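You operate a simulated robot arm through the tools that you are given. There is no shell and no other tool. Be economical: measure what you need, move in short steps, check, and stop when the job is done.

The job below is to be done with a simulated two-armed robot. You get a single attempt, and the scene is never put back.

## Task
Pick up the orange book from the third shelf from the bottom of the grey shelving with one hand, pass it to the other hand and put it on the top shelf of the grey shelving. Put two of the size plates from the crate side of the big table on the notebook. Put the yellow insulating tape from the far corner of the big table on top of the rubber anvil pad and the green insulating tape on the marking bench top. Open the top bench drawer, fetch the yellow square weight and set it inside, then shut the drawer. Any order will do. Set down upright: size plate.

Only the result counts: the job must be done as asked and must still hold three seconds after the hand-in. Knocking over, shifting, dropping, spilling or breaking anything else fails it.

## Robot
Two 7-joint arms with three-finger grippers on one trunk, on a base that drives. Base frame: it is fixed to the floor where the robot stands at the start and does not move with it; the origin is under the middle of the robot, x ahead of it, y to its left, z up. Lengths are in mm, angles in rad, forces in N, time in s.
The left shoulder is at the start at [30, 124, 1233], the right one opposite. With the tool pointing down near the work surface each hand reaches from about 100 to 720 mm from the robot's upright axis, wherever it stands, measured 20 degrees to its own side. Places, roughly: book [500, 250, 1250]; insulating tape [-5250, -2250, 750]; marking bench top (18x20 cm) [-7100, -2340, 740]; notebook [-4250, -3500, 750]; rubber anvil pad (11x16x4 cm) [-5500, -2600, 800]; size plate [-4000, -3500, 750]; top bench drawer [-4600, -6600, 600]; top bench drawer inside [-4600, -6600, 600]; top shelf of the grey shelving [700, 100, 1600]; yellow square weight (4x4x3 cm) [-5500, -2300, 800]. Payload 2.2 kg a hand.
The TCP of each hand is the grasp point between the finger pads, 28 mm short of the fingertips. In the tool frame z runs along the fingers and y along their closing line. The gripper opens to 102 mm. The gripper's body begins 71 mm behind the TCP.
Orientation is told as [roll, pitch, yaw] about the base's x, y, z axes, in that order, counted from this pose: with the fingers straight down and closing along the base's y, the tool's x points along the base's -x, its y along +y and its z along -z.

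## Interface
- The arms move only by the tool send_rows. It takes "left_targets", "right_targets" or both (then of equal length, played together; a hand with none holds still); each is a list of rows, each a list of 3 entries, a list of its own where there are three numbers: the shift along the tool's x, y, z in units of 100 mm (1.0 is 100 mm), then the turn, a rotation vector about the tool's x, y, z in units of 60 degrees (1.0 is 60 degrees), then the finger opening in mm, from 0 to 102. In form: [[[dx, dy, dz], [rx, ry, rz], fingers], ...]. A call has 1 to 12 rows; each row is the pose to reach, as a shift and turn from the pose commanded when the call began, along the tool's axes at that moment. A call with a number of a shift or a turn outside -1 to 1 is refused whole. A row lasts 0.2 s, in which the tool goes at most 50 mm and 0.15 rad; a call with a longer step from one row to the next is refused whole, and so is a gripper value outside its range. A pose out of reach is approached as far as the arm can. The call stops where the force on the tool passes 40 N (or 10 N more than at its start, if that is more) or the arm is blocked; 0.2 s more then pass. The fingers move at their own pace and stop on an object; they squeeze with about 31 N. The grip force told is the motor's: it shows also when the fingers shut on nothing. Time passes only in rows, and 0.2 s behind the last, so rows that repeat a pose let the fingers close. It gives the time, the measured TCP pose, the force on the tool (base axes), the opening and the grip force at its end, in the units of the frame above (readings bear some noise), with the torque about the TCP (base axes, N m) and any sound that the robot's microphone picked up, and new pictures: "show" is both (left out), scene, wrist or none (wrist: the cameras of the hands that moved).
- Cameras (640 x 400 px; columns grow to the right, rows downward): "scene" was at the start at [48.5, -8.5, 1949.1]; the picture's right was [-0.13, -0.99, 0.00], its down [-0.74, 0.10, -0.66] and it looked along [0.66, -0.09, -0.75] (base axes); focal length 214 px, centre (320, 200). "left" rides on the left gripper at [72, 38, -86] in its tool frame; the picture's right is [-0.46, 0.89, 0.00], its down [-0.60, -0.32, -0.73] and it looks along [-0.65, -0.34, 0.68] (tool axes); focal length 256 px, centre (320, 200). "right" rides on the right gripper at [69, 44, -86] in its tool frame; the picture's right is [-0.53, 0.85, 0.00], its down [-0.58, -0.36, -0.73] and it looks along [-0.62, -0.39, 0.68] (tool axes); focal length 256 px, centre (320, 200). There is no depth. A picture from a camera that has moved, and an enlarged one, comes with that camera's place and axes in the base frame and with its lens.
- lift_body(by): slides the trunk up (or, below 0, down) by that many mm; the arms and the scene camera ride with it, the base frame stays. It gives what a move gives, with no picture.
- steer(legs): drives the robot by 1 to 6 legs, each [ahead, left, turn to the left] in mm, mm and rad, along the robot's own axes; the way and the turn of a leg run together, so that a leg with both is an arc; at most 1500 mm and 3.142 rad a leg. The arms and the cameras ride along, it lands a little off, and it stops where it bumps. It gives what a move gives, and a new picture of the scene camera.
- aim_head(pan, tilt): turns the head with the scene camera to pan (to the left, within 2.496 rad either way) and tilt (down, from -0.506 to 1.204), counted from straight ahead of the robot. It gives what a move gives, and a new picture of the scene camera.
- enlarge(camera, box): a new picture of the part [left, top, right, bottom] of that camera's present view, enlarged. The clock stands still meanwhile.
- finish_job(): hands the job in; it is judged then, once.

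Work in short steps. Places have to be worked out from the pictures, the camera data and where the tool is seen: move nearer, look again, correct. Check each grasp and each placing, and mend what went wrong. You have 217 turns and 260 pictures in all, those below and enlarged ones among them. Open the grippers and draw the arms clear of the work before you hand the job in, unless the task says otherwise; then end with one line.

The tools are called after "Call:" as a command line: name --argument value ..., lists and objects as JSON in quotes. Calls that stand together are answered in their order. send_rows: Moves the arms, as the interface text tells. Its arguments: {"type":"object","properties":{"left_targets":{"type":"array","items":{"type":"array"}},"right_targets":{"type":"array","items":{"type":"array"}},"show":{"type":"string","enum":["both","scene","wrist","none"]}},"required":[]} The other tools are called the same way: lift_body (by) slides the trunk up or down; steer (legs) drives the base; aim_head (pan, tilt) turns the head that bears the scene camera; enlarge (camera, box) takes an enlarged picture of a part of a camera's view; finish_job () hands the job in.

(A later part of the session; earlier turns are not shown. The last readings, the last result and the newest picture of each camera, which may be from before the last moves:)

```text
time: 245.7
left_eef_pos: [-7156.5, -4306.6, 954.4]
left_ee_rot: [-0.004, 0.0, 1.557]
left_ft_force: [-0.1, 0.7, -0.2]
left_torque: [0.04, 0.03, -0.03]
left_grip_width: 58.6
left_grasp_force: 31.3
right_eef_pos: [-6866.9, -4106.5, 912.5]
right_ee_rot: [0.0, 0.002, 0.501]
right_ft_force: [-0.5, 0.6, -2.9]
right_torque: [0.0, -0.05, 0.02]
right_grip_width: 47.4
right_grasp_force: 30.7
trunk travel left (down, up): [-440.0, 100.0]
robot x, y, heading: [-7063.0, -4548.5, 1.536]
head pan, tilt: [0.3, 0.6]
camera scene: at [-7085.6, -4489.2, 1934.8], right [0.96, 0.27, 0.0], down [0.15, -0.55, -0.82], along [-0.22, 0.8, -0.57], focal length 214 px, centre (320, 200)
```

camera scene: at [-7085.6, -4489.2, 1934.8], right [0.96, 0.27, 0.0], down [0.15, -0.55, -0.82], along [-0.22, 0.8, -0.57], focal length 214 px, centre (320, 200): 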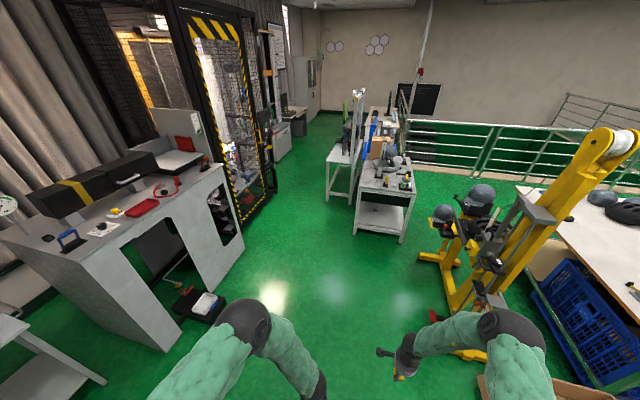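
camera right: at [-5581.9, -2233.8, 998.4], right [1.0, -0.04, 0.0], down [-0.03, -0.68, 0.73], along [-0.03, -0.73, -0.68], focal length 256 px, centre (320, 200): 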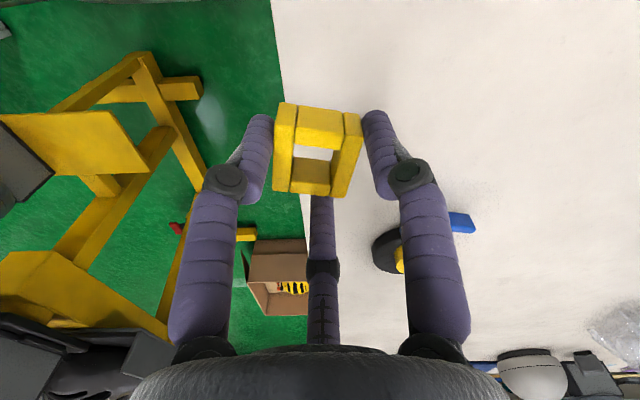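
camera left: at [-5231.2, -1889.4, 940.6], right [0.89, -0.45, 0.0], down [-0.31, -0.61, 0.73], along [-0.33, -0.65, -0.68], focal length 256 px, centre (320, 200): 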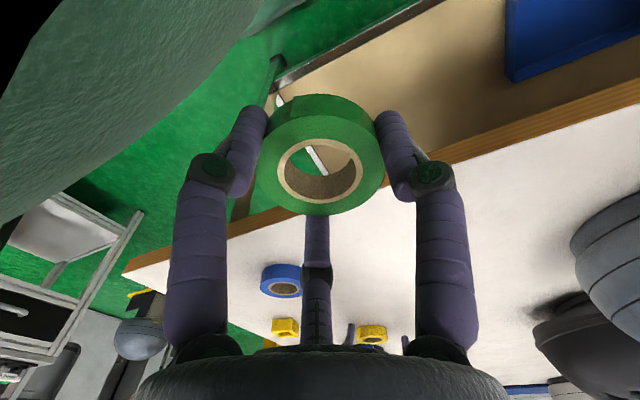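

Path north is clear. Drive to y≈−2870.

Call:
steer --legs '[[1000, 0, 0.035], [680, 0, 0]]'

Call:
aim_head --pan 0 --tilt 0.9

```text
time: 254.1
left_eef_pos: [-7125.5, -2652.9, 955.7]
left_ee_rot: [0.0, 0.002, 1.57]
left_ft_force: [-0.6, 0.3, -0.1]
left_torque: [-0.02, 0.05, 0.01]
left_grip_width: 58.3
left_grasp_force: 30.6
right_eef_pos: [-6839.7, -2450.7, 910.8]
right_ee_rot: [0.0, 0.003, 0.515]
right_ft_force: [-0.7, 0.2, -2.2]
right_torque: [-0.04, 0.02, -0.02]
right_grip_width: 46.9
right_grasp_force: 30.8
trunk travel left (down, up): [-440.0, 100.0]
robot x, y, heading: [-7026.5, -2894.8, 1.555]
head pan, tilt: [0.3, 0.6]
camera scene: at [-7050.7, -2835.5, 1934.7], right [0.96, 0.28, 0.0], down [0.16, -0.54, -0.82], along [-0.23, 0.79, -0.57], focal length 214 px, centre (320, 200)
```

scene: 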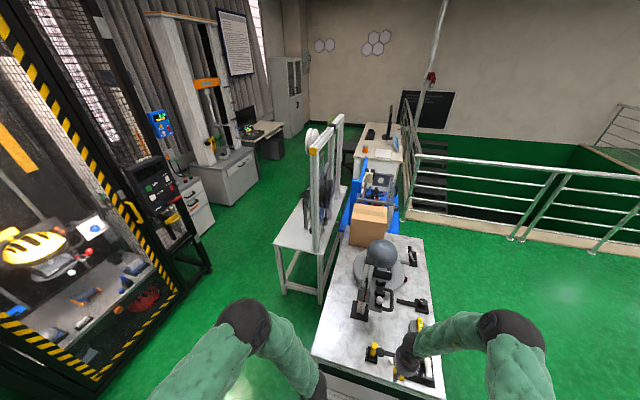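

```text
time: 254.9
left_eef_pos: [-7123.8, -2654.3, 956.0]
left_ee_rot: [0.0, 0.0, 1.573]
left_ft_force: [-0.1, 0.6, -0.2]
left_torque: [0.0, 0.0, -0.03]
left_grip_width: 58.3
left_grasp_force: 30.9
right_eef_pos: [-6838.4, -2451.0, 911.8]
right_ee_rot: [0.0, 0.002, 0.516]
right_ft_force: [-0.3, 0.3, -1.5]
right_torque: [0.01, -0.04, -0.01]
right_grip_width: 47.2
right_grasp_force: 30.9
trunk travel left (down, up): [-440.0, 100.0]
robot x, y, heading: [-7027.1, -2895.0, 1.556]
head pan, tilt: [0.0, 0.901]
camera scene: at [-7024.9, -2845.9, 1910.0], right [1.0, -0.02, 0.0], down [-0.01, -0.78, -0.62], along [0.01, 0.62, -0.78], focal length 214 px, centre (320, 200)
```

scene: 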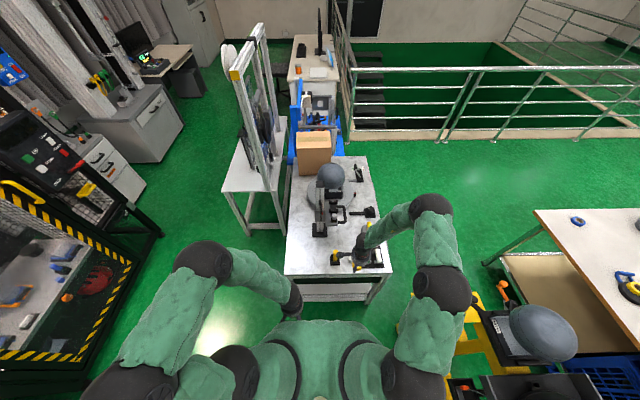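

Call:
enlarge --camera "scene" --box '[270, 180, 410, 290]'

```text
3.64 times, centred on (340, 235) of scene
camera zoom: at [-7024.9, -2845.9, 1910.0], right [1.0, -0.02, 0.0], down [-0.01, -0.78, -0.62], along [0.01, 0.62, -0.78], focal length 780 px, centre (247, 73)
```

zoom: 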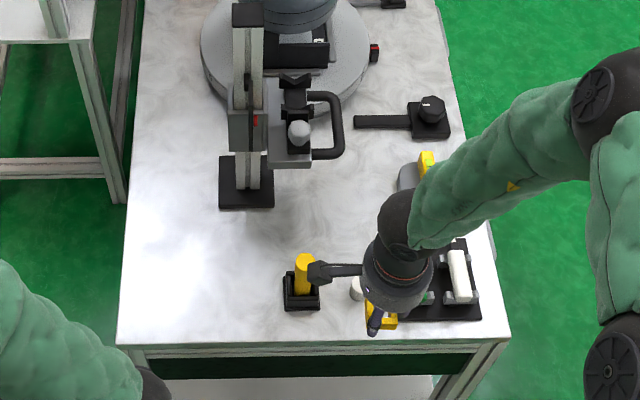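

The clear patch at (−7106,−2310) matches the nominal place. Bring the left hand (green tape) over it.

Call:
send_rows --left_targets '[[[-0.35, 0, 0], [0, 0, 0], 45], [[-0.7, 0, 0], [0, 0, 0], 45], [[-1.0, 0, 0], [0, 0, 0], 45]]' --show "none"

Call:
send_rows --left_targets '[[[-0.35, 0, 0], [0, 0, 0], 45], [[-0.7, 0, 0], [0, 0, 0], 45], [[-1.0, 0, 0], [0, 0, 0], 45]]' --show "none"

Call:
send_rows --left_targets '[[[-0.4, 0, 0.1], [0, 0, 0], 45], [[-0.8, 0, 0.3], [0, 0, 0], 45], [[-1.0, -0.1, 0.7], [0, 0, 0], 45], [[-1.0, -0.1, 1.0], [0, 0, 0], 45]]' --show "both"

```text
time: 255.7
left_eef_pos: [-7124.1, -2553.9, 950.7]
left_ee_rot: [0.001, 0.001, 1.57]
left_ft_force: [0.5, 0.6, -0.5]
left_torque: [-0.02, 0.01, 0.01]
left_grip_width: 58.4
left_grasp_force: 31.5
right_eef_pos: [-6837.9, -2449.9, 911.2]
right_ee_rot: [0.0, 0.0, 0.514]
right_ft_force: [-0.1, 0.7, -2.2]
right_torque: [-0.04, 0.0, -0.01]
right_grip_width: 47.0
right_grasp_force: 31.2
trunk travel left (down, up): [-440.0, 100.0]
robot x, y, heading: [-7024.8, -2894.4, 1.551]
head pan, tilt: [0.0, 0.901]
```

```text
time: 256.5
left_eef_pos: [-7126.5, -2452.6, 955.3]
left_ee_rot: [0.0, 0.001, 1.571]
left_ft_force: [0.4, -0.5, -0.2]
left_torque: [0.0, -0.03, 0.0]
left_grip_width: 58.4
left_grasp_force: 31.3
right_eef_pos: [-6838.5, -2449.7, 912.8]
right_ee_rot: [-0.001, 0.001, 0.515]
right_ft_force: [0.1, 0.0, -2.0]
right_torque: [0.0, -0.01, -0.02]
right_grip_width: 47.2
right_grasp_force: 31.2
trunk travel left (down, up): [-440.0, 100.0]
robot x, y, heading: [-7023.4, -2891.4, 1.555]
head pan, tilt: [0.0, 0.901]
```

```text
time: 257.5
left_eef_pos: [-7112.0, -2352.9, 858.3]
left_ee_rot: [0.001, -0.001, 1.571]
left_ft_force: [0.1, 1.0, 0.4]
left_torque: [-0.02, -0.02, 0.0]
left_grip_width: 58.4
left_grasp_force: 30.9
right_eef_pos: [-6837.8, -2450.8, 911.2]
right_ee_rot: [0.001, 0.003, 0.514]
right_ft_force: [-0.1, -0.1, -2.3]
right_torque: [-0.02, 0.02, 0.0]
right_grip_width: 47.2
right_grasp_force: 30.8
trunk travel left (down, up): [-440.0, 100.0]
robot x, y, heading: [-7026.5, -2894.7, 1.552]
head pan, tilt: [0.0, 0.901]
camera scene: at [-7025.0, -2845.1, 1910.0], right [1.0, -0.02, 0.0], down [-0.01, -0.78, -0.62], along [0.01, 0.62, -0.78], focal length 214 px, centre (320, 200)
camera left: at [-7149.9, -2425.6, 944.1], right [-0.89, 0.46, 0.0], down [0.32, 0.6, 0.73], along [0.34, 0.65, -0.68], focal length 256 px, centre (320, 200)
```

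scene: 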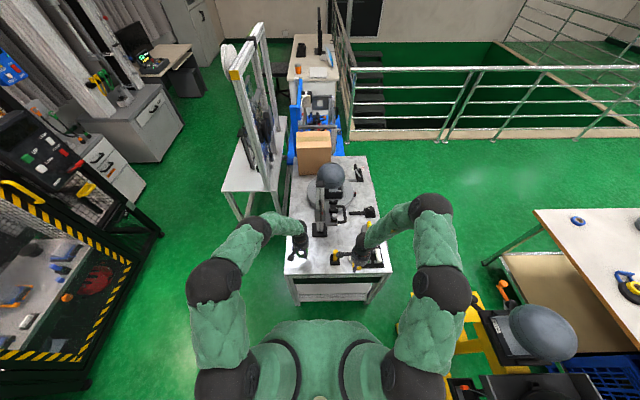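
left: 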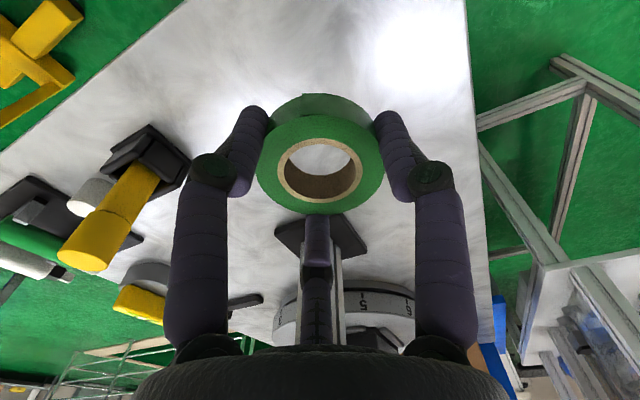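

Good spot. Lower: 60 mm then small steps to contact.

Call:
send_rows --left_targets '[[[-0.1, 0, 0.3], [0, 0, 0], 45], [[-0.2, 0, 0.6], [0, 0, 0], 45], [[-0.2, 0, 0.65], [0, 0, 0], 45], [[-0.2, 0, 0.69], [0, 0, 0], 45], [[-0.2, 0, 0.73], [0, 0, 0], 45], [[-0.2, 0, 0.77], [0, 0, 0], 45], [[-0.2, 0, 0.81], [0, 0, 0], 45], [[-0.2, 0, 0.85], [0, 0, 0], 45], [[-0.2, 0, 0.89], [0, 0, 0], 45], [[-0.2, 0, 0.93], [0, 0, 0], 45]]' --show "wrist"

```text
time: 259.9
left_eef_pos: [-7113.5, -2331.2, 766.0]
left_ee_rot: [0.003, -0.002, 1.567]
left_ft_force: [-0.8, -11.2, 29.0]
left_torque: [-1.38, -0.61, -0.32]
left_grip_width: 58.7
left_grasp_force: 30.6
right_eef_pos: [-6838.0, -2452.3, 912.2]
right_ee_rot: [0.002, 0.002, 0.515]
right_ft_force: [0.3, 0.2, -2.0]
right_torque: [0.0, 0.04, 0.02]
right_grip_width: 47.1
right_grasp_force: 30.3
trunk travel left (down, up): [-440.0, 100.0]
robot x, y, heading: [-7028.5, -2893.4, 1.552]
head pan, tilt: [0.0, 0.901]
stopped in row 10 (left hand): the force on the tool passed its limit at 44 N (the readings are from after the stop); the commanded pose is now the measured one
camera left: at [-7152.1, -2404.8, 851.2], right [-0.88, 0.47, 0.0], down [0.32, 0.6, 0.73], along [0.34, 0.65, -0.68], focal length 256 px, centre (320, 200)
```

left: 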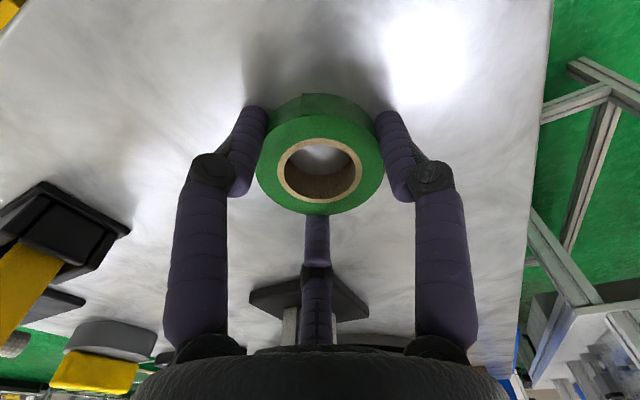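

Contact. Release and rise.

Call:
send_rows --left_targets '[[[0, 0, -0.02], [0, 0, 0], 65], [[0, 0, -0.02], [0, 0, 0], 80], [[0, 0, -0.03], [0, 0, 0], 95], [[0, 0, -0.3], [0, 0, 0], 95], [[0, 0, -0.7], [0, 0, 0], 95], [[0, 0, -1.0], [0, 0, 0], 95]]' --show "wrist"

```text
time: 261.3
left_eef_pos: [-7112.0, -2330.1, 864.2]
left_ee_rot: [0.0, 0.0, 1.569]
left_ft_force: [0.4, 0.4, -0.4]
left_torque: [0.05, 0.01, -0.01]
left_grip_width: 94.9
left_grasp_force: 0.1
right_eef_pos: [-6838.4, -2450.4, 911.9]
right_ee_rot: [-0.001, 0.002, 0.515]
right_ft_force: [-0.5, 0.0, -2.9]
right_torque: [0.02, 0.04, 0.03]
right_grip_width: 47.1
right_grasp_force: 30.8
trunk travel left (down, up): [-440.0, 100.0]
robot x, y, heading: [-7025.8, -2892.7, 1.555]
head pan, tilt: [0.0, 0.901]
camera left: at [-7151.3, -2403.4, 950.2], right [-0.89, 0.47, 0.0], down [0.32, 0.6, 0.73], along [0.34, 0.65, -0.68], focal length 256 px, centre (320, 200)
```

left: 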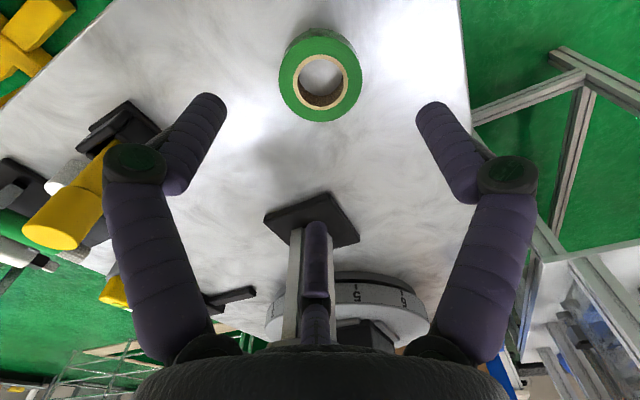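

Green tape placed. Drive to the drawer cabinet: back out, east to x≈−4600, turn around to face −y.

Call:
steer --legs '[[-1450, 0, 0.016], [-300, 0, 0], [0, -1450, 0], [0, -980, 0], [0, 0, 3.13]]'

Call:
aim_head --pan 0 --tilt 0.5

```text
time: 288.8
left_eef_pos: [-4629.1, -5323.2, 864.6]
left_ee_rot: [0.002, -0.002, -1.686]
left_ft_force: [-0.8, 0.4, 0.0]
left_torque: [0.0, 0.0, -0.04]
left_grip_width: 94.9
left_grasp_force: 0.0
right_eef_pos: [-4889.4, -5170.4, 911.4]
right_ee_rot: [0.002, 0.002, -2.744]
right_ft_force: [-1.0, 0.4, -2.3]
right_torque: [0.0, 0.06, 0.0]
right_grip_width: 47.2
right_grasp_force: 30.9
trunk travel left (down, up): [-440.0, 100.0]
robot x, y, heading: [-4655.3, -4750.2, -1.709]
head pan, tilt: [0.0, 0.901]
camera scene: at [-4657.1, -4797.0, 1910.0], right [-0.99, 0.13, 0.0], down [0.1, 0.78, -0.62], along [-0.08, -0.62, -0.78], focal length 214 px, centre (320, 200)
```

scene: 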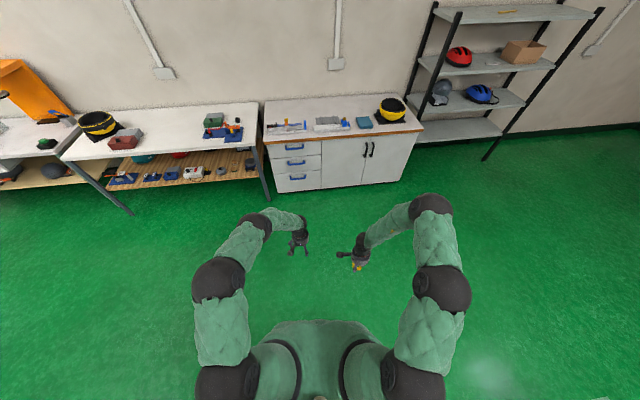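

```text
time: 289.6
left_eef_pos: [-4629.4, -5322.7, 864.6]
left_ee_rot: [0.0, -0.001, -1.685]
left_ft_force: [0.0, 1.1, 0.5]
left_torque: [0.0, 0.03, -0.02]
left_grip_width: 95.0
left_grasp_force: 0.0
right_eef_pos: [-4889.2, -5171.3, 911.5]
right_ee_rot: [-0.001, 0.002, -2.742]
right_ft_force: [-0.1, -0.7, -2.0]
right_torque: [0.02, -0.02, -0.01]
right_grip_width: 47.1
right_grasp_force: 31.1
trunk travel left (down, up): [-440.0, 100.0]
robot x, y, heading: [-4653.2, -4751.9, -1.7]
head pan, tilt: [0.0, 0.499]
camera scene: at [-4659.2, -4812.3, 1943.8], right [-0.99, 0.13, 0.0], down [0.06, 0.48, -0.88], along [-0.12, -0.87, -0.48], focal length 214 px, centre (320, 200)
```

scene: 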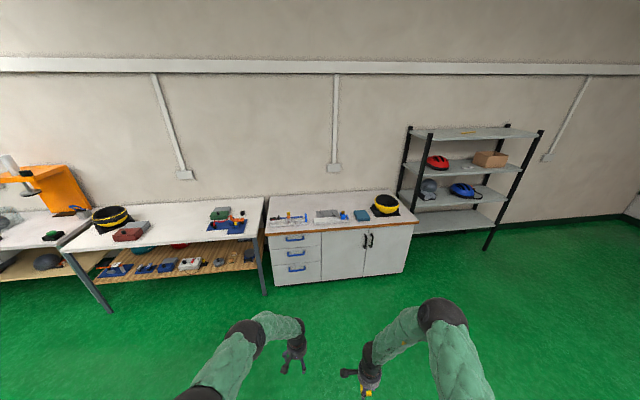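

Call:
enlarge --camera "scene" --box '[255, 200, 345, 290]'

```text
4.44 times, centred on (300, 245) of scene
camera zoom: at [-4659.2, -4812.3, 1943.8], right [-0.99, 0.13, 0.0], down [0.06, 0.48, -0.88], along [-0.12, -0.87, -0.48], focal length 953 px, centre (409, 0)
```

zoom: 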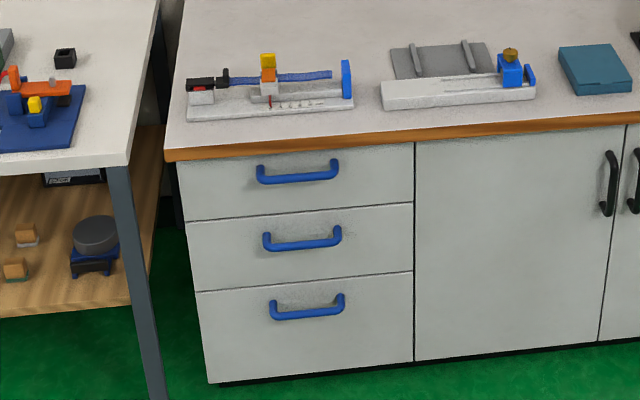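

Handle: blue bar at x −4733…−4565, z≈660, y≈−6415; drawer front y≈−6445. I turn the left hand horizontal (with −30° roll so one finger is above, two below the bar).

Call:
send_rows --left_targets '[[[0, 0, 0], [0, -0.14, 0], 95], [[0, 0, 0], [0, -0.28, 0], 95], [[0, 0, 0], [0, -0.42, 0], 95], [[0, 0, 0], [0, -0.56, 0], 95], [[0, 0, 0], [0, -0.7, 0], 95], [[0, 0, 0], [0, -0.84, 0], 95], [[0, 0, 0], [0, -0.98, 0], 95]]' --show "none"

Call:
send_rows --left_targets '[[[0, 0, 0], [0, -0.13, 0], 95], [[0, 0, 0], [0, -0.26, 0], 95], [[0, 0, 0], [0, -0.39, 0], 95], [[0, 0, 0], [0, -0.52, 0], 95]]' --show "none"

Call:
send_rows --left_targets '[[[0, 0, 0], [0, 0, -0.13], 95], [[0, 0, 0], [0, 0, -0.26], 95], [[0, 0, 0], [0, 0, -0.39], 95], [[0, 0, 0], [0, 0, -0.5], 95]]' --show "none"

Call:
lift_body --by -190

Call:
steer --legs '[[0, 0, 0.13], [700, -60, 0]]'

```text
time: 291.2
left_eef_pos: [-4662.8, -5329.1, 874.3]
left_ee_rot: [0.026, -1.019, -1.686]
left_ft_force: [0.7, -0.5, 0.6]
left_torque: [0.05, -0.02, 0.01]
left_grip_width: 95.0
left_grasp_force: 0.2
left hand out of reach, approached as far as the arm can: row 7
right_eef_pos: [-4890.0, -5171.2, 911.5]
right_ee_rot: [0.001, 0.004, -2.74]
right_ft_force: [-1.0, -0.1, -2.5]
right_torque: [-0.01, -0.03, 0.0]
right_grip_width: 47.1
right_grasp_force: 30.9
trunk travel left (down, up): [-440.0, 100.0]
robot x, y, heading: [-4653.1, -4750.8, -1.704]
head pan, tilt: [0.0, 0.499]
```

```text
time: 292.2
left_eef_pos: [-4755.0, -5310.5, 909.1]
left_ee_rot: [0.064, -1.551, -1.689]
left_ft_force: [-0.8, 0.7, -0.5]
left_torque: [0.04, -0.04, -0.02]
left_grip_width: 95.0
left_grasp_force: 0.1
left hand out of reach, approached as far as the arm can: row 1, 2, 3, 4
right_eef_pos: [-4889.6, -5171.7, 911.8]
right_ee_rot: [-0.001, 0.002, -2.741]
right_ft_force: [-0.4, -0.3, -2.5]
right_torque: [0.01, 0.0, -0.01]
right_grip_width: 47.1
right_grasp_force: 30.9
trunk travel left (down, up): [-440.0, 100.0]
robot x, y, heading: [-4654.0, -4754.1, -1.704]
head pan, tilt: [0.0, 0.499]
```

```text
time: 293.2
left_eef_pos: [-4753.3, -5309.6, 907.3]
left_ee_rot: [-1.488, -1.298, -0.136]
left_ft_force: [-0.3, -0.5, -0.6]
left_torque: [-0.02, 0.0, 0.03]
left_grip_width: 95.0
left_grasp_force: 0.1
left hand out of reach, approached as far as the arm can: row 3, 4
right_eef_pos: [-4889.4, -5170.4, 911.0]
right_ee_rot: [0.0, 0.003, -2.744]
right_ft_force: [0.2, 0.7, -2.4]
right_torque: [0.02, 0.03, -0.01]
right_grip_width: 47.3
right_grasp_force: 31.1
trunk travel left (down, up): [-440.0, 100.0]
robot x, y, heading: [-4651.1, -4754.7, -1.707]
head pan, tilt: [0.0, 0.499]
```

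```text
time: 295.3
left_eef_pos: [-4753.8, -5310.3, 719.2]
left_ee_rot: [-1.487, -1.297, -0.137]
left_ft_force: [0.3, 0.0, 0.6]
left_torque: [-0.03, 0.0, -0.02]
left_grip_width: 95.4
left_grasp_force: 0.1
right_eef_pos: [-4889.4, -5172.1, 721.1]
right_ee_rot: [0.0, 0.002, -2.744]
right_ft_force: [-0.4, -0.4, -2.0]
right_torque: [0.04, -0.02, -0.01]
right_grip_width: 47.0
right_grasp_force: 30.8
trunk travel left (down, up): [-250.0, 290.0]
robot x, y, heading: [-4655.3, -4751.7, -1.709]
head pan, tilt: [0.0, 0.499]
```

```text
time: 299.7
left_eef_pos: [-4732.7, -6001.6, 718.0]
left_ee_rot: [-1.484, -1.299, 0.001]
left_ft_force: [0.3, 0.1, -0.1]
left_torque: [-0.03, -0.03, 0.02]
left_grip_width: 95.0
left_grasp_force: 0.1
right_eef_pos: [-4886.7, -5884.6, 720.3]
right_ee_rot: [0.002, 0.002, -2.601]
right_ft_force: [0.7, 0.4, -1.5]
right_torque: [-0.01, 0.0, 0.0]
right_grip_width: 47.1
right_grasp_force: 31.2
trunk travel left (down, up): [-250.0, 290.0]
robot x, y, heading: [-4709.4, -5440.1, -1.565]
head pan, tilt: [0.0, 0.499]
camera scene: at [-4709.4, -5497.5, 1753.8], right [-1.0, -0.01, 0.0], down [0.0, 0.48, -0.88], along [0.01, -0.88, -0.48], focal length 214 px, centre (320, 200)
```

scene: 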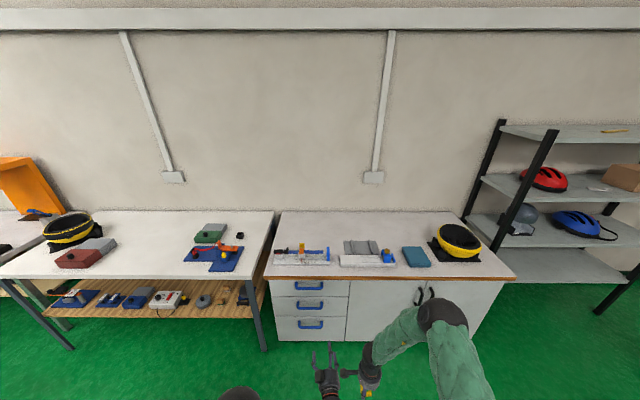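

Left hand is level but drifted right. Shift it left/down to line up with the handle (x≈−4649, z≈650) and look with wrist camera.

Call:
send_rows --left_targets '[[[0.09, 0.24, 0], [0, 0, -0.05], 95], [[0.18, 0.48, 0], [0, 0, -0.1], 95], [[0.27, 0.72, 0], [0, 0, -0.15], 95], [[0.35, 0.97, 0.08], [0, 0, -0.2], 95]]' --show "wrist"

Call:
enlarge --camera "scene" --box '[260, 255, 360, 355]'

```text
time: 300.7
left_eef_pos: [-4719.1, -6041.1, 674.9]
left_ee_rot: [-1.408, -1.269, -0.018]
left_ft_force: [-0.3, 0.2, -0.7]
left_torque: [0.0, 0.0, 0.03]
left_grip_width: 94.8
left_grasp_force: 0.1
left hand out of reach, approached as far as the arm can: row 1, 2, 3, 4
right_eef_pos: [-4887.4, -5883.6, 721.5]
right_ee_rot: [0.0, 0.003, -2.602]
right_ft_force: [-0.3, -0.5, -2.5]
right_torque: [0.01, 0.02, -0.01]
right_grip_width: 47.2
right_grasp_force: 31.6
trunk travel left (down, up): [-250.0, 290.0]
robot x, y, heading: [-4710.4, -5439.5, -1.564]
head pan, tilt: [0.0, 0.499]
camera left: at [-4717.1, -5951.0, 597.7], right [0.97, 0.12, 0.19], down [-0.22, 0.67, 0.7], along [-0.04, -0.73, 0.68], focal length 256 px, centre (320, 200)
```

left: 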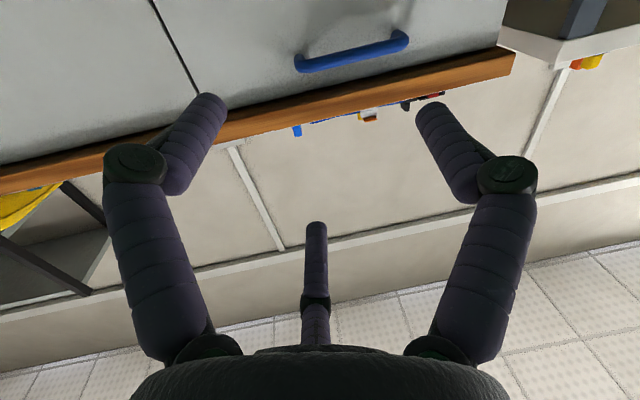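

```text
4.00 times, centred on (310, 305) of scene
camera zoom: at [-4709.3, -5497.4, 1753.8], right [-1.0, -0.01, 0.0], down [0.0, 0.48, -0.88], along [0.01, -0.88, -0.48], focal length 858 px, centre (360, -220)
```

zoom: 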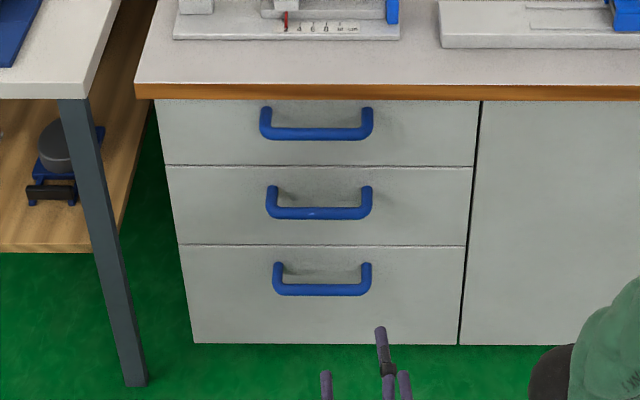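

Triangulating gives the bar at x≈−4640, y≈−6349, z≈706. The negative roll is near a joint limit, so I roll the other way (+45°) while shifting left and up.

Call:
send_rows --left_targets '[[[-0.08, 0.08, 0], [0, 0, 0.14], 95], [[-0.16, 0.16, 0], [0, 0, 0.28], 95], [[-0.24, 0.24, 0], [0, 0, 0.42], 95], [[-0.32, 0.32, 0], [0, 0, 0.56], 95], [[-0.4, 0.4, 0], [0, 0, 0.7], 95], [[-0.46, 0.47, 0], [0, 0, 0.8], 95]]' --show "both"

```text
time: 302.1
left_eef_pos: [-4689.6, -6036.2, 721.6]
left_ee_rot: [1.465, -1.024, -2.895]
left_ft_force: [-0.2, -0.2, 1.1]
left_torque: [-0.01, 0.0, -0.03]
left_grip_width: 95.1
left_grasp_force: 0.0
left hand out of reach, approached as far as the arm can: row 2, 3, 4, 5, 6
right_eef_pos: [-4887.1, -5882.6, 720.3]
right_ee_rot: [0.0, 0.001, -2.604]
right_ft_force: [-0.3, 0.5, -2.7]
right_torque: [-0.01, 0.02, 0.01]
right_grip_width: 47.3
right_grasp_force: 30.9
trunk travel left (down, up): [-250.0, 290.0]
robot x, y, heading: [-4711.2, -5435.5, -1.565]
head pan, tilt: [0.0, 0.499]
camera scene: at [-4709.0, -5496.6, 1753.8], right [-1.0, -0.01, 0.0], down [0.0, 0.48, -0.88], along [0.01, -0.88, -0.48], focal length 214 px, centre (320, 200)
camera left: at [-4634.3, -5938.9, 683.5], right [0.52, 0.03, 0.85], down [-0.69, 0.61, 0.39], along [-0.51, -0.79, 0.34], focal length 256 px, centre (320, 200)
```

scene: 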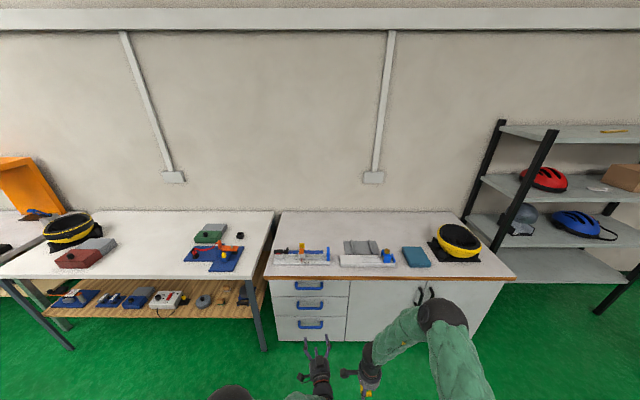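
left: 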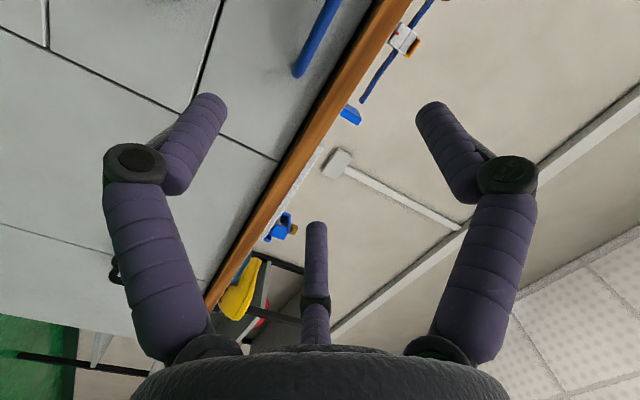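

Roll is now good (one finger straight down, two above). I'll use the base for the approach: lower the hand 12 mm, strafe 35 mm left and drive ahead 200 mm, then check.

Call:
send_rows --left_targets '[[[0.1, -0.06, 0], [0, 0, 0], 75], [[0.1, -0.06, 0], [0, 0, 0], 75]]' --show "none"

Call:
steer --legs '[[200, 35, 0]]'

Call:
enlarge --camera "left" --box '[0, 0, 640, 400]'

```text
time: 302.7
left_eef_pos: [-4699.0, -6036.1, 715.3]
left_ee_rot: [1.474, -1.028, -2.914]
left_ft_force: [-1.0, 0.6, 1.1]
left_torque: [-0.02, 0.0, 0.03]
left_grip_width: 75.0
left_grasp_force: 0.0
left hand out of reach, approached as far as the arm can: row 1, 2
right_eef_pos: [-4888.0, -5882.9, 720.9]
right_ee_rot: [0.0, 0.001, -2.602]
right_ft_force: [0.8, -0.3, -2.1]
right_torque: [-0.02, 0.02, 0.03]
right_grip_width: 47.0
right_grasp_force: 31.2
trunk travel left (down, up): [-250.0, 290.0]
robot x, y, heading: [-4709.0, -5437.5, -1.559]
head pan, tilt: [0.0, 0.499]
```

```text
time: 304.3
left_eef_pos: [-4662.9, -6239.2, 714.7]
left_ee_rot: [1.472, -1.028, -2.91]
left_ft_force: [0.4, 0.2, 0.2]
left_torque: [0.03, 0.01, 0.01]
left_grip_width: 75.4
left_grasp_force: 0.0
right_eef_pos: [-4848.9, -6086.9, 720.8]
right_ee_rot: [0.0, 0.004, -2.6]
right_ft_force: [0.4, 0.1, -1.7]
right_torque: [0.01, -0.01, 0.04]
right_grip_width: 47.4
right_grasp_force: 30.9
trunk travel left (down, up): [-250.0, 290.0]
robot x, y, heading: [-4673.7, -5639.7, -1.558]
head pan, tilt: [0.0, 0.499]
camera scene: at [-4672.7, -5700.9, 1753.7], right [-1.0, -0.01, 0.0], down [0.0, 0.48, -0.88], along [0.01, -0.88, -0.48], focal length 214 px, centre (320, 200)
```

scene: 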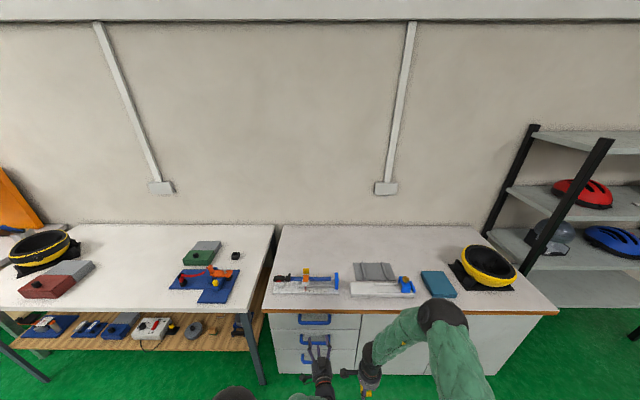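

```text
1.00 times, centred on (320, 200) of left (not enlarged: the box is as wide or as high as the picture)
camera zoom: at [-4606.0, -6142.0, 675.5], right [0.52, 0.03, 0.85], down [-0.68, 0.62, 0.39], along [-0.52, -0.78, 0.34], focal length 256 px, centre (320, 200)
```

zoom: 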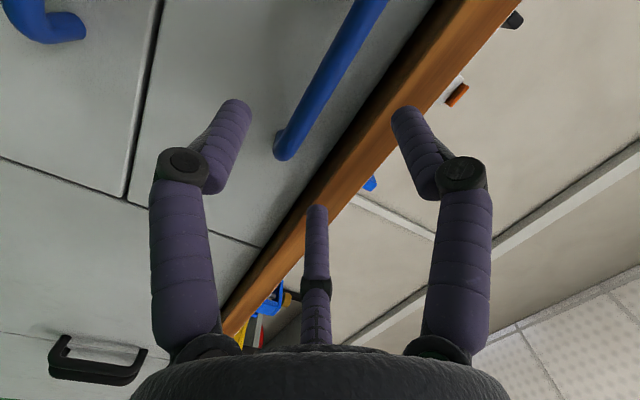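

Bar is centred vertically between the fingers (z≈710). Drive ahead 95 mm and check.

Call:
steer --legs '[[95, 0, 0]]'

Call:
enlarge --camera "left" --box '[0, 0, 640, 400]'

```text
time: 305.4
left_eef_pos: [-4661.7, -6333.6, 714.0]
left_ee_rot: [1.468, -1.027, -2.909]
left_ft_force: [0.4, -0.1, -0.7]
left_torque: [-0.01, -0.01, 0.02]
left_grip_width: 74.9
left_grasp_force: 0.0
right_eef_pos: [-4849.7, -6182.8, 720.7]
right_ee_rot: [-0.002, 0.004, -2.598]
right_ft_force: [0.1, -0.7, -2.6]
right_torque: [0.07, 0.01, -0.01]
right_grip_width: 47.2
right_grasp_force: 31.0
trunk travel left (down, up): [-250.0, 290.0]
robot x, y, heading: [-4668.7, -5732.8, -1.563]
head pan, tilt: [0.0, 0.499]
camera scene: at [-4672.0, -5797.0, 1753.7], right [-1.0, -0.01, 0.0], down [0.0, 0.48, -0.88], along [0.01, -0.88, -0.48], focal length 214 px, centre (320, 200)
```

scene: 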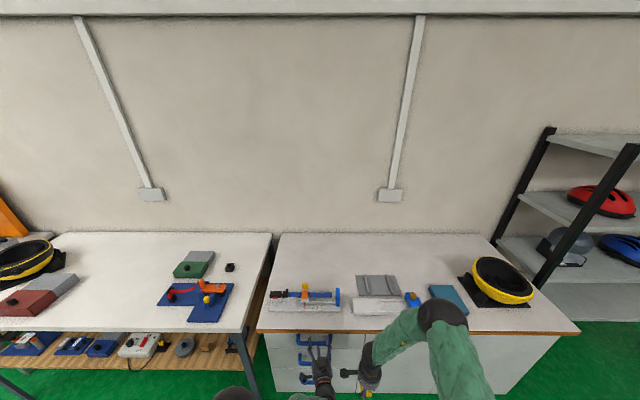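

```text
1.00 times, centred on (320, 200) of left (not enlarged: the box is as wide or as high as the picture)
camera zoom: at [-4605.0, -6237.6, 675.3], right [0.52, 0.03, 0.85], down [-0.68, 0.62, 0.39], along [-0.52, -0.78, 0.34], focal length 256 px, centre (320, 200)
```

zoom: 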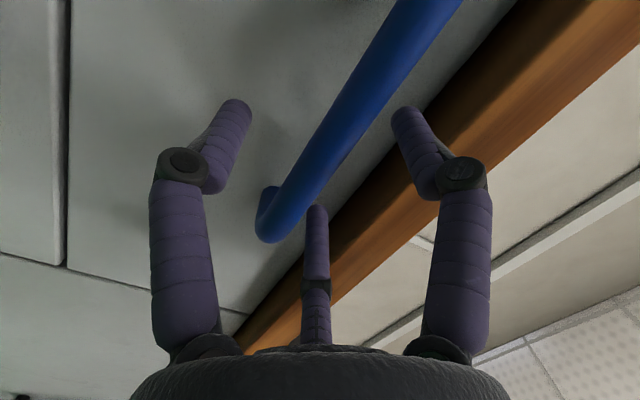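

The bar is between the fingertips. Drive 12 mm further and close.

Call:
steer --legs '[[12, 0, 0]]'

Call:
send_rows --left_targets '[[[0, 0, 0], [0, 0, 0], 50], [[0, 0, 0], [0, 0, 0], 30], [[0, 0, 0], [0, 0, 0], 10], [[0, 0, 0], [0, 0, 0], 0], [[0, 0, 0], [0, 0, 0], 0]]' --show "wrist"

```text
time: 306.2
left_eef_pos: [-4661.5, -6346.2, 713.5]
left_ee_rot: [1.471, -1.028, -2.909]
left_ft_force: [0.6, -0.4, -0.8]
left_torque: [-0.03, -0.02, -0.02]
left_grip_width: 75.1
left_grasp_force: 0.0
right_eef_pos: [-4849.2, -6193.0, 719.9]
right_ee_rot: [-0.002, 0.004, -2.601]
right_ft_force: [0.7, -1.0, -1.7]
right_torque: [0.09, 0.0, 0.0]
right_grip_width: 47.2
right_grasp_force: 31.2
trunk travel left (down, up): [-250.0, 290.0]
robot x, y, heading: [-4674.2, -5741.8, -1.566]
head pan, tilt: [0.0, 0.499]
camera scene: at [-4671.9, -5808.6, 1753.8], right [-1.0, -0.01, 0.0], down [0.0, 0.48, -0.88], along [0.01, -0.88, -0.48], focal length 214 px, centre (320, 200)
```

scene: 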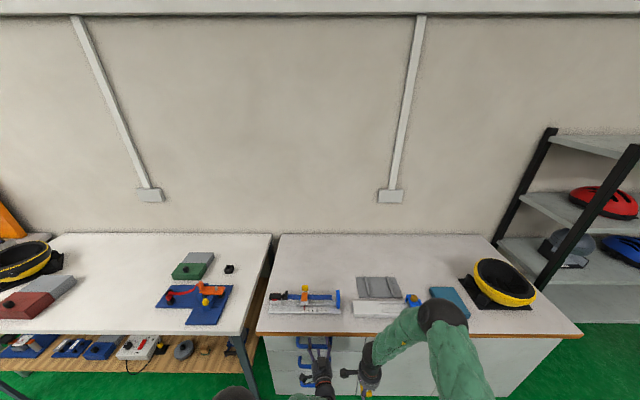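

```text
time: 307.4
left_eef_pos: [-4661.0, -6345.2, 714.8]
left_ee_rot: [1.474, -1.028, -2.913]
left_ft_force: [-4.7, -1.2, 1.3]
left_torque: [0.0, 0.44, 0.0]
left_grip_width: 26.4
left_grasp_force: 44.8
right_eef_pos: [-4848.6, -6193.5, 720.9]
right_ee_rot: [0.001, 0.002, -2.6]
right_ft_force: [-0.2, -0.4, -1.8]
right_torque: [-0.02, 0.04, -0.01]
right_grip_width: 47.1
right_grasp_force: 30.5
trunk travel left (down, up): [-250.0, 290.0]
robot x, y, heading: [-4672.8, -5749.9, -1.563]
head pan, tilt: [0.0, 0.499]
camera left: at [-4605.4, -6249.1, 676.2], right [0.52, 0.03, 0.85], down [-0.68, 0.62, 0.39], along [-0.52, -0.78, 0.35], focal length 256 px, centre (320, 200)
```

left: 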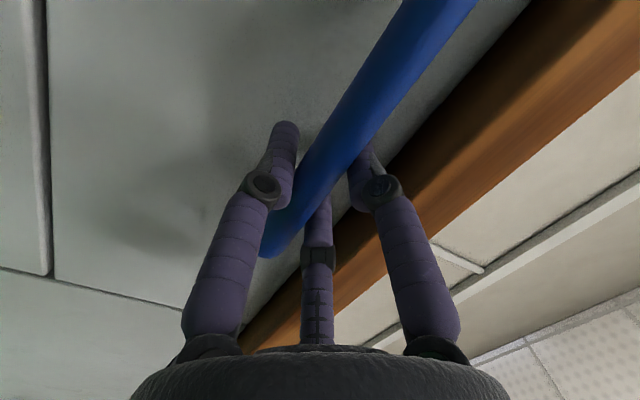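

Handle gripped (45 N). Pull by driving back 250 mm.

Call:
steer --legs '[[-250, 0, 0]]'

```text
time: 309.2
left_eef_pos: [-4662.5, -6095.2, 714.7]
left_ee_rot: [1.473, -1.031, -2.909]
left_ft_force: [35.0, -0.7, 1.6]
left_torque: [-0.08, 0.16, 0.13]
left_grip_width: 26.5
left_grasp_force: 44.8
right_eef_pos: [-4851.0, -5942.2, 721.4]
right_ee_rot: [-0.002, 0.002, -2.604]
right_ft_force: [0.2, -0.2, -1.3]
right_torque: [-0.01, 0.0, 0.01]
right_grip_width: 47.0
right_grasp_force: 30.4
trunk travel left (down, up): [-250.0, 290.0]
robot x, y, heading: [-4671.8, -5494.9, -1.564]
head pan, tilt: [0.0, 0.499]
camera scene: at [-4669.8, -5554.1, 1753.9], right [-1.0, 0.0, 0.0], down [0.0, 0.48, -0.88], along [0.0, -0.88, -0.48], focal length 214 px, centre (320, 200)
```

scene: 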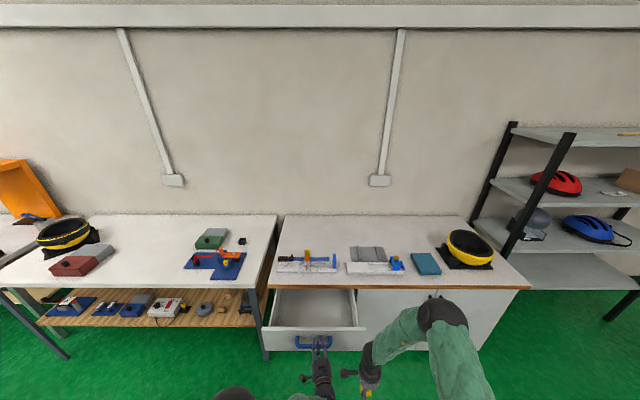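

Drawer is open ~250 mm. Release the handle, pull the left hand back 100 mm, then raise it.

Call:
send_rows --left_targets '[[[0, 0, 0], [0, 0, 0], 40], [[0, 0, 0], [0, 0, 0], 80], [[0, 0, -0.3], [0, 0, 0], 80], [[0, 0, -0.6], [0, 0, 0], 80], [[0, 0, -1.0], [0, 0, 0], 80]]' --show "none"

Call:
send_rows --left_targets '[[[-0.3, 0.2, 0], [0, 0, 0], 80], [[-0.6, 0.4, 0], [0, 0, 0], 80], [[-0.94, 0.57, 0], [0, 0, 0], 80]]' --show "scene"

```text
time: 310.4
left_eef_pos: [-4677.6, -5995.6, 721.2]
left_ee_rot: [1.476, -1.029, -2.912]
left_ft_force: [0.6, -0.9, -0.3]
left_torque: [0.01, -0.02, 0.0]
left_grip_width: 80.0
left_grasp_force: 0.0
right_eef_pos: [-4852.2, -5940.5, 721.6]
right_ee_rot: [-0.001, 0.003, -2.605]
right_ft_force: [0.7, -0.1, -1.6]
right_torque: [-0.01, -0.02, 0.0]
right_grip_width: 46.8
right_grasp_force: 30.8
trunk travel left (down, up): [-250.0, 290.0]
robot x, y, heading: [-4673.7, -5493.7, -1.568]
head pan, tilt: [0.0, 0.499]
```

```text
time: 311.2
left_eef_pos: [-4676.5, -5999.5, 828.8]
left_ee_rot: [1.471, -1.028, -2.909]
left_ft_force: [-0.2, -0.2, -0.1]
left_torque: [0.0, -0.01, -0.02]
left_grip_width: 80.0
left_grasp_force: 0.1
right_eef_pos: [-4851.8, -5941.8, 721.2]
right_ee_rot: [-0.001, 0.003, -2.604]
right_ft_force: [0.4, -0.2, -1.8]
right_torque: [0.0, 0.02, 0.01]
right_grip_width: 47.0
right_grasp_force: 31.1
trunk travel left (down, up): [-250.0, 290.0]
robot x, y, heading: [-4669.0, -5495.3, -1.569]
head pan, tilt: [0.0, 0.499]
camera scene: at [-4673.6, -5554.4, 1753.9], right [-1.0, 0.0, 0.0], down [0.0, 0.48, -0.88], along [0.0, -0.88, -0.48], focal length 214 px, centre (320, 200)
```

scene: 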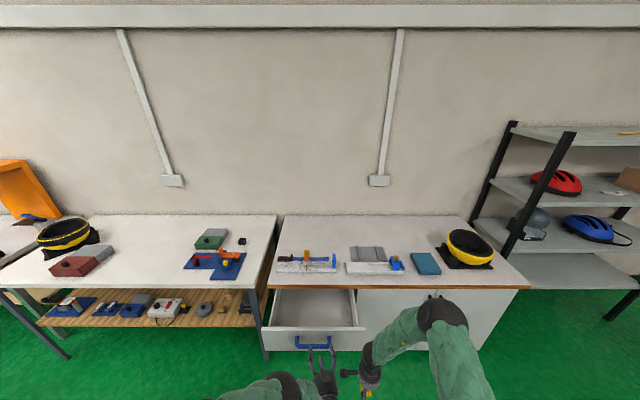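

Drawer interior spans x≈−4870…−4425, y≈−6370…−6150. Drive ahead 140 mm, raise the right hand and carry the weight over the drawer (target x≈−4785,y≈−6255).

Call:
steer --legs '[[140, 0, 0]]'

Call:
send_rows --right_targets '[[[0, 0, -0.4], [0, 0, 0], 20], [[0, 0, -0.8], [0, 0, 0], 20], [[-0.1, 0.4, -0.8], [0, 0, 0], 20], [[-0.2, 0.8, -0.8], [0, 0, 0], 20]]' --show "none"

Call:
send_rows --right_targets '[[[-0.1, 0.4, 0], [0, 0, 0], 20], [[-0.2, 0.8, 0], [0, 0, 0], 20], [[-0.2, 0.95, 0], [0, 0, 0], 20]]' --show "both"

```text
time: 312.6
left_eef_pos: [-4675.5, -6139.2, 827.0]
left_ee_rot: [1.468, -1.029, -2.908]
left_ft_force: [-0.1, -0.6, 0.3]
left_torque: [-0.01, 0.01, -0.01]
left_grip_width: 80.0
left_grasp_force: 0.1
right_eef_pos: [-4852.2, -6080.5, 720.5]
right_ee_rot: [-0.002, 0.004, -2.604]
right_ft_force: [0.2, -0.5, -1.4]
right_torque: [0.04, 0.05, 0.05]
right_grip_width: 47.3
right_grasp_force: 30.9
trunk travel left (down, up): [-250.0, 290.0]
robot x, y, heading: [-4669.5, -5630.3, -1.563]
head pan, tilt: [0.0, 0.499]
camera scene: at [-4673.0, -5695.3, 1753.7], right [-1.0, 0.0, 0.0], down [0.0, 0.48, -0.88], along [0.0, -0.88, -0.48], focal length 214 px, centre (320, 200)
```

scene: 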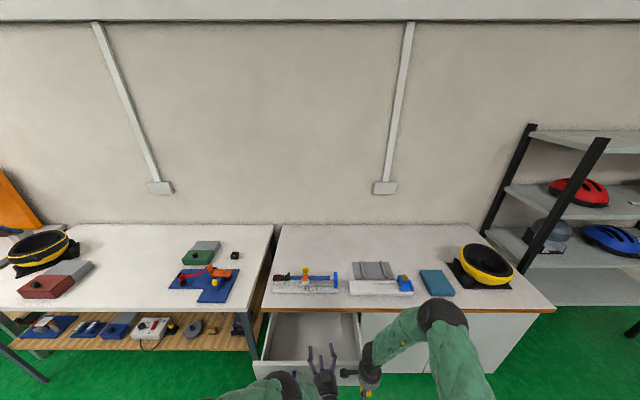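

```text
time: 313.6
left_eef_pos: [-4674.8, -6139.6, 827.3]
left_ee_rot: [1.471, -1.03, -2.909]
left_ft_force: [0.3, 0.7, 0.7]
left_torque: [0.02, -0.01, -0.01]
left_grip_width: 79.9
left_grasp_force: 0.1
right_eef_pos: [-4827.7, -6160.5, 803.3]
right_ee_rot: [-0.004, 0.004, -2.604]
right_ft_force: [0.8, 0.6, -1.4]
right_torque: [0.03, 0.01, -0.02]
right_grip_width: 47.1
right_grasp_force: 30.9
trunk travel left (down, up): [-250.0, 290.0]
robot x, y, heading: [-4674.4, -5632.9, -1.565]
head pan, tilt: [0.0, 0.499]
```

```text
time: 314.4
left_eef_pos: [-4676.4, -6138.3, 828.5]
left_ee_rot: [1.472, -1.03, -2.909]
left_ft_force: [0.4, -0.1, 1.0]
left_torque: [0.01, -0.02, 0.03]
left_grip_width: 80.2
left_grasp_force: 0.1
right_eef_pos: [-4798.5, -6252.7, 801.8]
right_ee_rot: [0.0, 0.004, -2.603]
right_ft_force: [0.3, 0.2, -1.6]
right_torque: [-0.01, -0.01, 0.0]
right_grip_width: 47.1
right_grasp_force: 31.1
trunk travel left (down, up): [-250.0, 290.0]
robot x, y, heading: [-4673.9, -5631.7, -1.569]
head pan, tilt: [0.0, 0.499]
camera scene: at [-4672.6, -5693.2, 1753.8], right [-1.0, 0.0, 0.0], down [0.0, 0.48, -0.88], along [0.0, -0.88, -0.48], focal length 214 px, centre (320, 200)
camera right: at [-4716.3, -6255.0, 889.0], right [-0.03, -1.0, 0.0], down [-0.68, 0.02, 0.73], along [-0.73, 0.02, -0.68], focal length 256 px, centre (320, 200)
```

scene: 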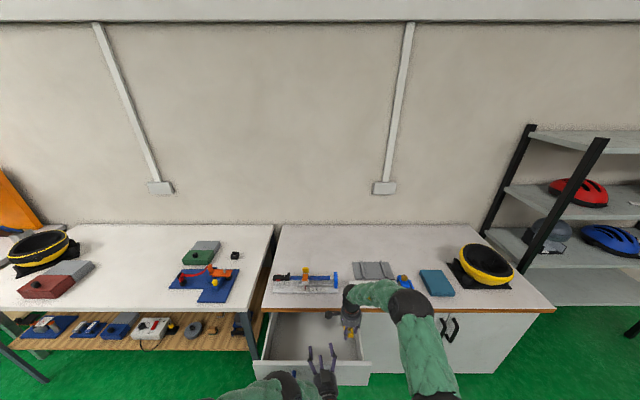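
right: 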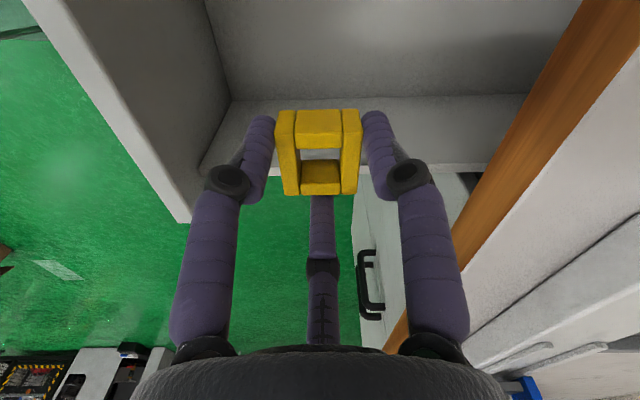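

Drawer floor ≈592. Lower the weight into the drawer: 100 mm, then 50, then slow.

Call:
send_rows --right_targets '[[[0.1, 0.07, 0.4], [0, 0, 0], 20], [[0.1, 0.07, 0.8], [0, 0, 0], 20], [[0.1, 0.07, 1.0], [0, 0, 0], 20]]' --show "none"

Call:
send_rows --right_targets '[[[0, 0, 0.3], [0, 0, 0], 20], [[0, 0, 0.5], [0, 0, 0], 20], [[0, 0, 0.56], [0, 0, 0], 20], [[0, 0, 0.61], [0, 0, 0], 20], [[0, 0, 0.66], [0, 0, 0], 20], [[0, 0, 0.71], [0, 0, 0], 20], [[0, 0, 0.76], [0, 0, 0], 20], [[0, 0, 0.81], [0, 0, 0], 20]]' --show "both"

```text
time: 315.1
left_eef_pos: [-4676.5, -6138.7, 827.9]
left_ee_rot: [1.469, -1.03, -2.91]
left_ft_force: [1.0, 0.3, 0.2]
left_torque: [-0.01, 0.0, 0.02]
left_grip_width: 80.0
left_grasp_force: 0.0
right_eef_pos: [-4784.7, -6256.6, 702.1]
right_ee_rot: [0.0, 0.002, -2.605]
right_ft_force: [0.0, -0.6, -0.9]
right_torque: [0.08, 0.01, -0.02]
right_grip_width: 47.2
right_grasp_force: 31.3
trunk travel left (down, up): [-250.0, 290.0]
robot x, y, heading: [-4672.5, -5637.9, -1.565]
head pan, tilt: [0.0, 0.499]
```

```text
time: 316.7
left_eef_pos: [-4675.7, -6139.5, 827.3]
left_ee_rot: [1.471, -1.029, -2.91]
left_ft_force: [-0.4, 0.0, -0.7]
left_torque: [0.02, 0.0, -0.01]
left_grip_width: 80.0
left_grasp_force: 0.2
right_eef_pos: [-4784.8, -6260.4, 633.8]
right_ee_rot: [0.01, -0.006, -2.608]
right_ft_force: [1.7, 0.2, 12.4]
right_torque: [0.49, -0.32, 0.05]
right_grip_width: 47.0
right_grasp_force: 31.3
trunk travel left (down, up): [-250.0, 290.0]
robot x, y, heading: [-4670.9, -5631.4, -1.572]
head pan, tilt: [0.0, 0.499]
stopped in row 7 (right hand): the force on the tool passed its limit at 43 N (the readings are from after the stop); the commanded pose is now the measured one
camera scene: at [-4672.5, -5692.8, 1753.7], right [-1.0, 0.0, 0.0], down [0.0, 0.48, -0.88], along [0.0, -0.88, -0.48], focal length 214 px, centre (320, 200)
camera right: at [-4702.1, -6261.2, 720.5], right [-0.03, -1.0, 0.01], down [-0.68, 0.03, 0.73], along [-0.73, 0.01, -0.68], focal length 256 px, centre (320, 200)
```

scene: 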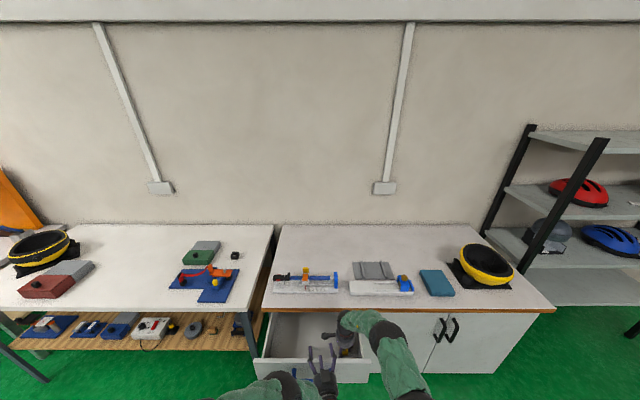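
right: 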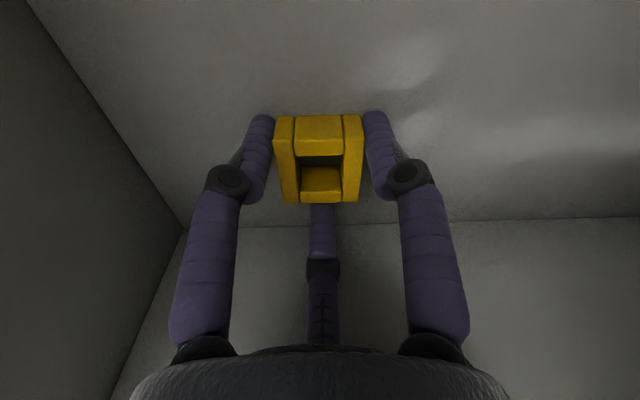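

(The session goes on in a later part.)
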